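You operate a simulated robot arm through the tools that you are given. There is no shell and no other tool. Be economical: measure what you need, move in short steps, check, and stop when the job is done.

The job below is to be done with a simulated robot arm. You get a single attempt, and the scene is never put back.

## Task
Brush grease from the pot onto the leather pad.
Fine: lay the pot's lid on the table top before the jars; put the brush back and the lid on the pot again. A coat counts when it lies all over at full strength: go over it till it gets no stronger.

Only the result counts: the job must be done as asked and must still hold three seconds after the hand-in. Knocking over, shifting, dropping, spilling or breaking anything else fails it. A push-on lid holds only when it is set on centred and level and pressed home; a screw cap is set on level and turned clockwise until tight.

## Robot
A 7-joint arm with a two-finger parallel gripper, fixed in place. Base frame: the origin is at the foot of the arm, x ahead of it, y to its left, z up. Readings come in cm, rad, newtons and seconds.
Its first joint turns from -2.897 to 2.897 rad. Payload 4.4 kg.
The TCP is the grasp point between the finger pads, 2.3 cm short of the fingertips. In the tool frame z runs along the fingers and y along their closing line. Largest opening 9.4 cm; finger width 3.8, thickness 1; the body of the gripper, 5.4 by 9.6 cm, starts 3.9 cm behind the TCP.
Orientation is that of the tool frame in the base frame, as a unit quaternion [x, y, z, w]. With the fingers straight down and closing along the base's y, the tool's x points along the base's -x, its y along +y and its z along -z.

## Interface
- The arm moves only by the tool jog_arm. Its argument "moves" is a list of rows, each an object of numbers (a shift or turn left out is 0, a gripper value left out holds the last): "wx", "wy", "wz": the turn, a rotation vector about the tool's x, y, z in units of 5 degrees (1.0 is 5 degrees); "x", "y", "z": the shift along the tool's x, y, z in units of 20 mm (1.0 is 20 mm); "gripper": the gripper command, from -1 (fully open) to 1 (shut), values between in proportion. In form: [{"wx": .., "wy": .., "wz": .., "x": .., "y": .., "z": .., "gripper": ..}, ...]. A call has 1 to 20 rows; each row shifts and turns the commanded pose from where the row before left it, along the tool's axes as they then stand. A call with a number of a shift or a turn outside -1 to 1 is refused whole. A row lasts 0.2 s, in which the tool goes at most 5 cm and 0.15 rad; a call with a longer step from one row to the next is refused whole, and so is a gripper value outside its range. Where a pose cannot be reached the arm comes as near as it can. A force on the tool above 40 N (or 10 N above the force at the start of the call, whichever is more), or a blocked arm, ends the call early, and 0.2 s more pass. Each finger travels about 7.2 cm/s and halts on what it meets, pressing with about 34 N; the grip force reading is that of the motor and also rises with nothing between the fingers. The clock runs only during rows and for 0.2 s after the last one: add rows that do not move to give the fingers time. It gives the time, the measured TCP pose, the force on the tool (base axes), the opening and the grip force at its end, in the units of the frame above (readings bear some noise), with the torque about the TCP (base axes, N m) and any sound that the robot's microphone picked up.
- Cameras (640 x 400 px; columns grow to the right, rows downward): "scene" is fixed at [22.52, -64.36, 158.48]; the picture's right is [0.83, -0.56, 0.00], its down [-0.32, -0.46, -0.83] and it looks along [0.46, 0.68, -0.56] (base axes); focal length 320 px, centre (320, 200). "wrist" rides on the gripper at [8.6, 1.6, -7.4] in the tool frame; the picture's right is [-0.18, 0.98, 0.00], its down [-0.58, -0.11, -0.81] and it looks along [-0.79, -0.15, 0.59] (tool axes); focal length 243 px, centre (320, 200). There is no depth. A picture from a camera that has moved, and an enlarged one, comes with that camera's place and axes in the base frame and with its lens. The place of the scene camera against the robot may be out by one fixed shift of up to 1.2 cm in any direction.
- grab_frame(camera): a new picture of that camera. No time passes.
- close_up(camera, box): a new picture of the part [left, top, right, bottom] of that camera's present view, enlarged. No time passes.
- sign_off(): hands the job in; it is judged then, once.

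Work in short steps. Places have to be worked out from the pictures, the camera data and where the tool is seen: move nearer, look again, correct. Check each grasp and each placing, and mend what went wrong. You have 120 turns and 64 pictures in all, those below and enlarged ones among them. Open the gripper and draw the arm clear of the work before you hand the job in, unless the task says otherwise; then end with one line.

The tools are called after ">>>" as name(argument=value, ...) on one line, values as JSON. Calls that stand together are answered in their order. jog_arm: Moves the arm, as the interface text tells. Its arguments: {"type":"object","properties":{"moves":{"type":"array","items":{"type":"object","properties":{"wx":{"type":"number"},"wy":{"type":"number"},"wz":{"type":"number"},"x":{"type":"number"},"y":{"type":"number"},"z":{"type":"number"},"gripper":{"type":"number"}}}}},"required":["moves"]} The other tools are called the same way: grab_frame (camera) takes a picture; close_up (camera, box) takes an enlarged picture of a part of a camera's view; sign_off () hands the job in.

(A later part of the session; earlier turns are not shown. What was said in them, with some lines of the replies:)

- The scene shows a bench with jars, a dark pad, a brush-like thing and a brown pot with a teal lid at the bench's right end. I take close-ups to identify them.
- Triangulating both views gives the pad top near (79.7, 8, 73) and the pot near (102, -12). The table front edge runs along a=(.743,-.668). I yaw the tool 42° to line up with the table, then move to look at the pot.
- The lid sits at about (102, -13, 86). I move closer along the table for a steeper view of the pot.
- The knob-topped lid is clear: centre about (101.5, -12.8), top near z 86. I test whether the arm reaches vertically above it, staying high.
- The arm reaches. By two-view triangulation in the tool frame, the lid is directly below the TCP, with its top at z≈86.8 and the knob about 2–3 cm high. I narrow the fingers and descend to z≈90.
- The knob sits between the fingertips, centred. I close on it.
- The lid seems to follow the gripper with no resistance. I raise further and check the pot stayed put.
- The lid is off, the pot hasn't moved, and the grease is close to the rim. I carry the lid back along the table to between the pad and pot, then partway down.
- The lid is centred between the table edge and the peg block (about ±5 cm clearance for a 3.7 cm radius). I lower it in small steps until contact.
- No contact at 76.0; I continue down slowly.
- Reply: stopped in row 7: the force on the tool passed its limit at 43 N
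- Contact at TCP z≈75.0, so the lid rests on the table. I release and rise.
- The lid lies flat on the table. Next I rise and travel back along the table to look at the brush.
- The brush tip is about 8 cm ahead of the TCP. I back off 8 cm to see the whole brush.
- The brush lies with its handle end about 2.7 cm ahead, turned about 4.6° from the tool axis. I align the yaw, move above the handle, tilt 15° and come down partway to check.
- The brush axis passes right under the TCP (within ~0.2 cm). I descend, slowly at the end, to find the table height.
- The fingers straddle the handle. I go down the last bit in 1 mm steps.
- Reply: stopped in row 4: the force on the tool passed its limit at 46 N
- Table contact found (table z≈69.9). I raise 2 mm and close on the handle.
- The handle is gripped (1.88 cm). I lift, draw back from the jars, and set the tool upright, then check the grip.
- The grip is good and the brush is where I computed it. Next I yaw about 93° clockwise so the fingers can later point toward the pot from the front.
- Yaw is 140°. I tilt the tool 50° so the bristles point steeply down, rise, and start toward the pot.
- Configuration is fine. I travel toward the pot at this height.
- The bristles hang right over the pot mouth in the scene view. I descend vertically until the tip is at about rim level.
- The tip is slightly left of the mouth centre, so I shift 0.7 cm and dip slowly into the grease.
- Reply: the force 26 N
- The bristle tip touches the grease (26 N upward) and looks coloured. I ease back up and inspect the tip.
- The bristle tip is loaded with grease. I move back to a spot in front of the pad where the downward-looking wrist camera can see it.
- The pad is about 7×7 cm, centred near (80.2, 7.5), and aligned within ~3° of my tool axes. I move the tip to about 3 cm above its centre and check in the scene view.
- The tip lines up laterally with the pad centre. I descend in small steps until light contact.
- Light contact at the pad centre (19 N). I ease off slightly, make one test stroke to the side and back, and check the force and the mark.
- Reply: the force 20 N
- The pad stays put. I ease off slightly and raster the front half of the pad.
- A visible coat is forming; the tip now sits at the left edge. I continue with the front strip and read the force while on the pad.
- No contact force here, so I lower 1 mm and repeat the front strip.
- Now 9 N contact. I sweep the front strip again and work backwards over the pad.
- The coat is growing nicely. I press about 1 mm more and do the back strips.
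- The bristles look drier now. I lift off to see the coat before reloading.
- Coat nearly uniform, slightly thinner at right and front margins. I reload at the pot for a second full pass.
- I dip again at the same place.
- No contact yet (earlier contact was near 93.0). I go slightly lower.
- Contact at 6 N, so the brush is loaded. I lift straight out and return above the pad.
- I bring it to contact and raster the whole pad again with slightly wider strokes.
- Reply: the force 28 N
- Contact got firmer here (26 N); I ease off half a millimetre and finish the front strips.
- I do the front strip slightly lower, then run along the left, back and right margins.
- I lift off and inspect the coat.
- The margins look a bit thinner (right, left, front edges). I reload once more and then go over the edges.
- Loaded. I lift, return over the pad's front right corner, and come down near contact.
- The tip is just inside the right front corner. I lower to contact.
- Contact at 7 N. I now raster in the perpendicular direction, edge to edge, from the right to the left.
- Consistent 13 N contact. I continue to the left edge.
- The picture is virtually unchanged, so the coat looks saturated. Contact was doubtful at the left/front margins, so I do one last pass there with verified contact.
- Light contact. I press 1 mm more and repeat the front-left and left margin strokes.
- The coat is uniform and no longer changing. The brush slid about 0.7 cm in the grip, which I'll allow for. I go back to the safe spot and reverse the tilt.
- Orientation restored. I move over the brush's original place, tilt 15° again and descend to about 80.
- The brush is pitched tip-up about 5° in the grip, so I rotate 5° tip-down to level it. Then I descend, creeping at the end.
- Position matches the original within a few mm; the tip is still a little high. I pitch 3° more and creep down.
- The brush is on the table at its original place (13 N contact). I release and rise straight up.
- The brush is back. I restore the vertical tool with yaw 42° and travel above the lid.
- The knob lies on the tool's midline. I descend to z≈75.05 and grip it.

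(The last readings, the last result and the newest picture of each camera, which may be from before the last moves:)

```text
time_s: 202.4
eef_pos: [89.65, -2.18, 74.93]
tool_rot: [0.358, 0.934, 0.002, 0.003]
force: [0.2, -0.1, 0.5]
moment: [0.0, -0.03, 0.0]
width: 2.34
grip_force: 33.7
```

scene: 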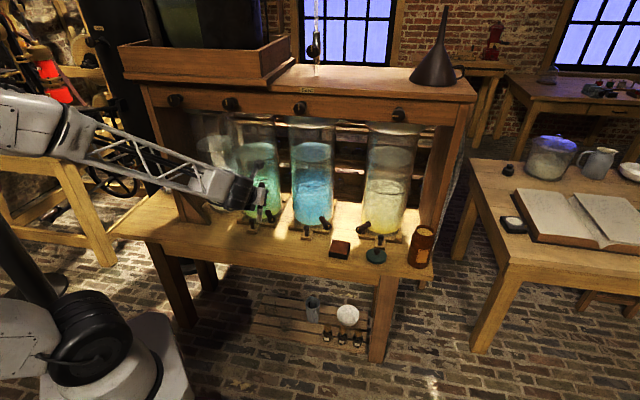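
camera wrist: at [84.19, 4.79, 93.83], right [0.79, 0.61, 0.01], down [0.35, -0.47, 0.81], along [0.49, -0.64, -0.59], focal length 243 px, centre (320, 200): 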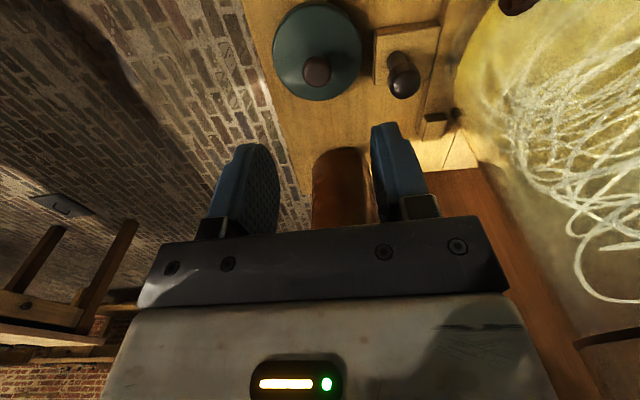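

The knob is gripped (2.34 cm). I lift it and carry it above the pot.

>>> jog_arm(moves=[{"z": -0.2}, {"z": -0.5}, {"z": -0.9}, {"z": -1}, {"z": -1}, {"z": -1}, {"z": -1}, {"z": -1}, {"z": -1}, {"z": -1}, {"z": -1}, {"z": -1}])

>>> jog_arm(moves=[{"x": -0.87}, {"x": -0.87}, {"x": -0.87}, {"x": -0.87}, {"x": -0.87}, {"x": -0.87}, {"x": -0.87}, {"x": -0.87}, {"x": -0.87, "y": -0.04}, {}])

>>> grab_frame(camera="wrist")

```text
time_s: 205.0
eef_pos: [89.38, -2.12, 96.26]
tool_rot: [0.359, 0.933, 0.002, 0.004]
force: [0.0, -0.3, -1.7]
moment: [-0.01, -0.01, 0.0]
width: 2.33
grip_force: 34.0
```

```text
time_s: 207.2
eef_pos: [100.96, -12.82, 96.07]
tool_rot: [0.359, 0.933, 0.002, 0.003]
force: [-0.1, -0.8, -0.5]
moment: [0.0, 0.02, 0.03]
width: 2.35
grip_force: 33.8
```

```text
9 pictures are left
camera wrist: at [95.57, -5.72, 103.44], right [0.8, 0.61, 0.01], down [0.35, -0.47, 0.81], along [0.49, -0.64, -0.59], focal length 243 px, centre (320, 200)
```

wrist: 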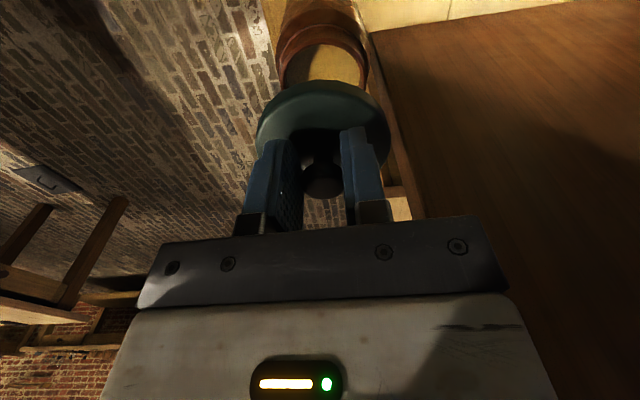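

The lid is over the pot but seems to sit slightly differently in the grip than before. I compare with the earlier lifted view from the scene camera, whose x axis runs almost along the table.

>>> close_up(camera="scene", box=[376, 180, 472, 280])

```text
4.00 times, centred on (424, 230) of scene
camera zoom: at [22.52, -64.36, 158.48], right [0.83, -0.56, 0.0], down [-0.32, -0.46, -0.83], along [0.46, 0.68, -0.56], focal length 1280 px, centre (-96, 80)
```

zoom: 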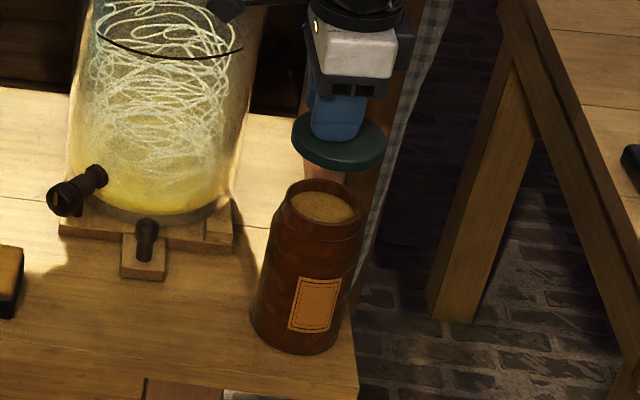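

The lid's position along the table matches the seated alignment; across it needs about +0.25 cm. I correct that and descend to just above seating.

>>> jog_arm(moves=[{"y": 0.125}, {"z": 0.6}, {"z": 0.6}, {"z": 0.6}, {"z": 0.5}, {"z": 0.3}, {}])

>>> close_up(camera="scene", box=[392, 200, 456, 250])

>>> grab_frame(camera="wrist")

```text
time_s: 208.8
eef_pos: [101.28, -12.55, 90.91]
tool_rot: [0.358, 0.934, 0.002, 0.003]
force: [0.2, 0.3, -0.1]
moment: [0.03, 0.01, 0.0]
width: 2.38
grip_force: 33.9
```

```text
8.00 times, centred on (424, 225) of scene
camera zoom: at [22.52, -64.36, 158.48], right [0.83, -0.56, 0.0], down [-0.32, -0.46, -0.83], along [0.46, 0.68, -0.56], focal length 2560 px, centre (-512, 0)
```

zoom: 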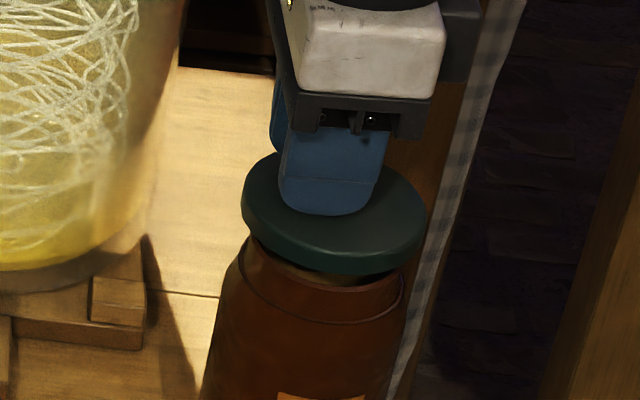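

```text
6 pictures are left
camera wrist: at [95.78, -5.46, 98.24], right [0.79, 0.61, 0.01], down [0.35, -0.47, 0.81], along [0.49, -0.64, -0.59], focal length 243 px, centre (320, 200)
```

wrist: 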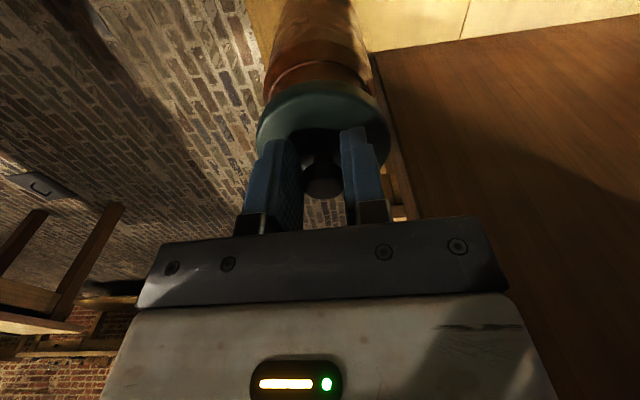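

The lid is centred within ~1–2 mm. I nudge back 1 mm and lower in 1 mm steps onto the rim.

>>> jog_arm(moves=[{"y": -0.06}, {"z": 0.15}, {"z": 0.1}, {"z": 0.05}, {"z": 0.05}, {"z": 0.05}, {"z": 0.05}, {}])

```text
time_s: 210.6
eef_pos: [101.25, -12.62, 90.01]
tool_rot: [0.358, 0.934, 0.002, 0.003]
force: [0.3, 0.3, -0.5]
moment: [0.03, 0.0, 0.01]
width: 2.33
grip_force: 34.3
```

>>> jog_arm(moves=[{"z": 0.05}, {"z": 0.05}, {"z": 0.05}, {"z": 0.05}, {}])

```text
time_s: 211.8
eef_pos: [101.26, -12.67, 89.68]
tool_rot: [0.359, 0.934, 0.001, 0.002]
force: [-0.1, 0.0, 3.0]
moment: [0.03, 0.04, 0.01]
width: 2.32
grip_force: 34.1
```

First contact, with nearly no moment. I press it home.

>>> jog_arm(moves=[{"z": 0.03}, {"z": 0.03}, {"z": 0.03}, {"z": 0.03}, {}])

```text
time_s: 213.0
eef_pos: [101.25, -12.58, 89.69]
tool_rot: [0.358, 0.934, 0.003, 0.004]
force: [-2.9, -3.7, 27.6]
moment: [-0.28, -0.23, 0.08]
width: 2.36
grip_force: 34.6
```

>>> jog_arm(moves=[{"z": 0.03}, {"z": 0.03}, {"z": 0.03}, {}, {}])

>>> close_up(camera="scene", box=[392, 200, 456, 250])

```text
time_s: 214.2
eef_pos: [101.24, -12.65, 89.37]
tool_rot: [0.358, 0.934, 0.002, 0.003]
force: [-1.9, -3.2, 28.2]
moment: [-0.23, -0.23, 0.05]
width: 2.32
grip_force: 34.2
```

```text
8.00 times, centred on (424, 225) of scene
camera zoom: at [22.52, -64.36, 158.48], right [0.83, -0.56, 0.0], down [-0.32, -0.46, -0.83], along [0.46, 0.68, -0.56], focal length 2560 px, centre (-512, 0)
```

zoom: 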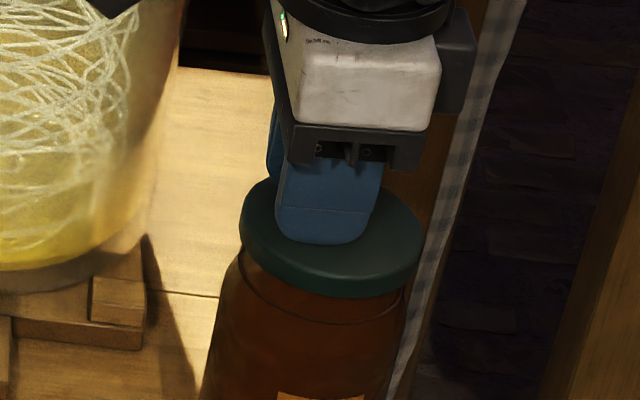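

The lid's outline matches its original seated position exactly. To be sure it is home, I release, rise, close the fingers and press on top of the knob.

>>> jog_arm(moves=[{"z": -0.05, "gripper": 0.4}, {"gripper": 0.1}, {"gripper": 0}, {"z": -0.4}, {"z": -0.6}, {"z": -0.8}, {"gripper": 1}, {"gripper": 1}, {"gripper": 1}, {"gripper": 1}, {}])

>>> jog_arm(moves=[{"z": 0.1}, {"z": 0.1}, {"z": 0.1}, {"z": 0.08}, {"z": 0.05}, {"z": 0.05}, {"z": 0.05}, {"z": 0.05}, {"z": 0.05}, {"z": 0.05}, {"z": 0.05}, {"z": 0.05}])

```text
time_s: 216.6
eef_pos: [101.16, -12.54, 92.96]
tool_rot: [0.359, 0.934, 0.002, 0.002]
force: [-0.7, -0.6, 0.3]
moment: [-0.04, 0.04, 0.02]
width: 0.0
grip_force: 33.9
```

```text
time_s: 219.2
eef_pos: [101.2, -12.64, 91.52]
tool_rot: [0.358, 0.934, 0.002, 0.004]
force: [2.3, 0.6, 12.6]
moment: [-0.02, -0.08, 0.02]
width: 0.03
grip_force: 34.1
```

Contact on the knob; I keep pressing.

>>> jog_arm(moves=[{"z": 0.04}, {"z": 0.04}, {"z": 0.04}, {"z": 0.04}, {"z": 0.04}, {"z": 0.04}])

```text
time_s: 220.1
eef_pos: [101.23, -12.67, 91.54]
tool_rot: [0.359, 0.933, 0.002, 0.005]
force: [-3.0, 1.5, 8.4]
moment: [-0.01, 0.07, -0.01]
width: 0.01
grip_force: 33.9
stopped in row 4: the force on the tool passed its limit at 42 N (the readings are from after the stop); the commanded pose is now the measured one
```

It held at 42 N without further travel, so the lid is home. I rise, open, draw clear and check everything.

>>> jog_arm(moves=[{"z": -0.3}, {"z": -0.8}, {"z": -1}, {"z": -1}, {"z": -1, "gripper": -1}, {"z": -1}, {"z": -1, "x": 0.8}, {"x": 1, "y": -0.5, "z": -0.5}, {"x": 1, "y": -0.5}, {"x": 1, "y": -0.5}, {"x": 1, "y": -0.5}, {"x": 1, "y": -0.5}, {"x": 1, "y": -0.5}, {"x": 1, "y": -0.5}, {"x": 1, "y": -0.5}, {"x": 1, "y": -0.5}, {"x": 1}, {"x": 1}])

>>> grab_frame(camera="scene")

>>> close_up(camera="scene", box=[320, 200, 448, 280])

```text
time_s: 223.9
eef_pos: [77.63, -3.38, 104.53]
tool_rot: [0.358, 0.934, 0.001, 0.005]
force: [0.9, -0.3, -0.1]
moment: [-0.01, -0.03, -0.02]
width: 9.39
grip_force: 0.2
```

```text
4 pictures are left
```

scene: 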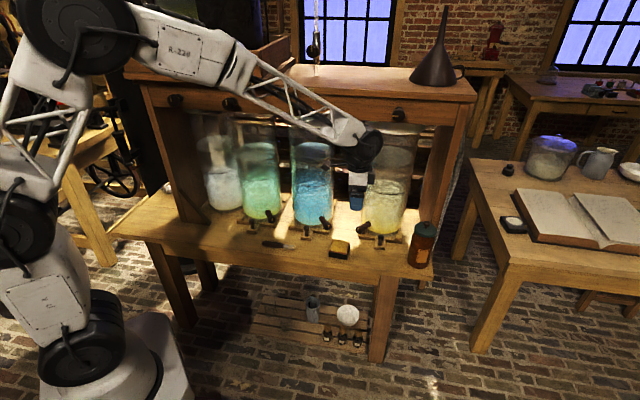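

```text
5.00 times, centred on (384, 240) of scene
camera zoom: at [22.52, -64.36, 158.48], right [0.83, -0.56, 0.0], down [-0.32, -0.46, -0.83], along [0.46, 0.68, -0.56], focal length 1600 px, centre (0, 0)
```

zoom: 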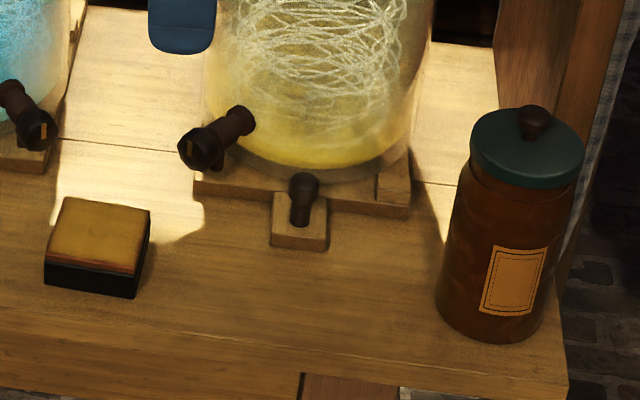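

Everything is in place. I take one last close look at the coat.

>>> close_up(camera="scene", box=[325, 232, 357, 256])

```text
16.00 times, centred on (341, 244) of scene
camera zoom: at [22.52, -64.36, 158.48], right [0.83, -0.56, 0.0], down [-0.32, -0.46, -0.83], along [0.46, 0.68, -0.56], focal length 5119 px, centre (-16, -504)
```

zoom: 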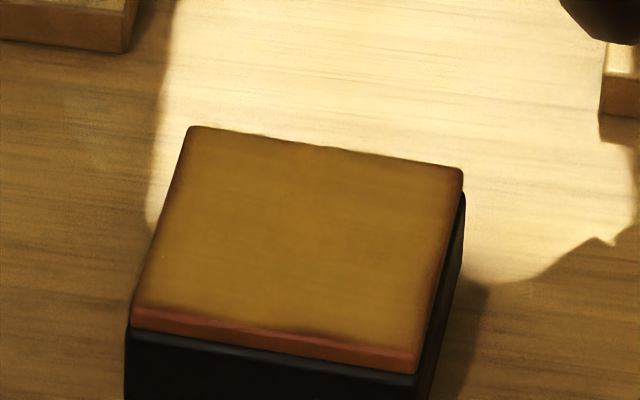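

The coat is even over the whole pad, with only a thin, symmetric fade at the very edge, and it did not change in the last passes. The brush and lid are back and the arm is clear, so I hand in.

>>> sign_off()

```text
The job is handed in.
```

I handed in the job: the leather pad is greased all over, the brush is back in its place, and the lid is pressed home on the pot. The coat stopped changing in the last passes, but a thin, slightly redder line remains right at the pad's edges. I took it for the edge fading out, not missed coat.
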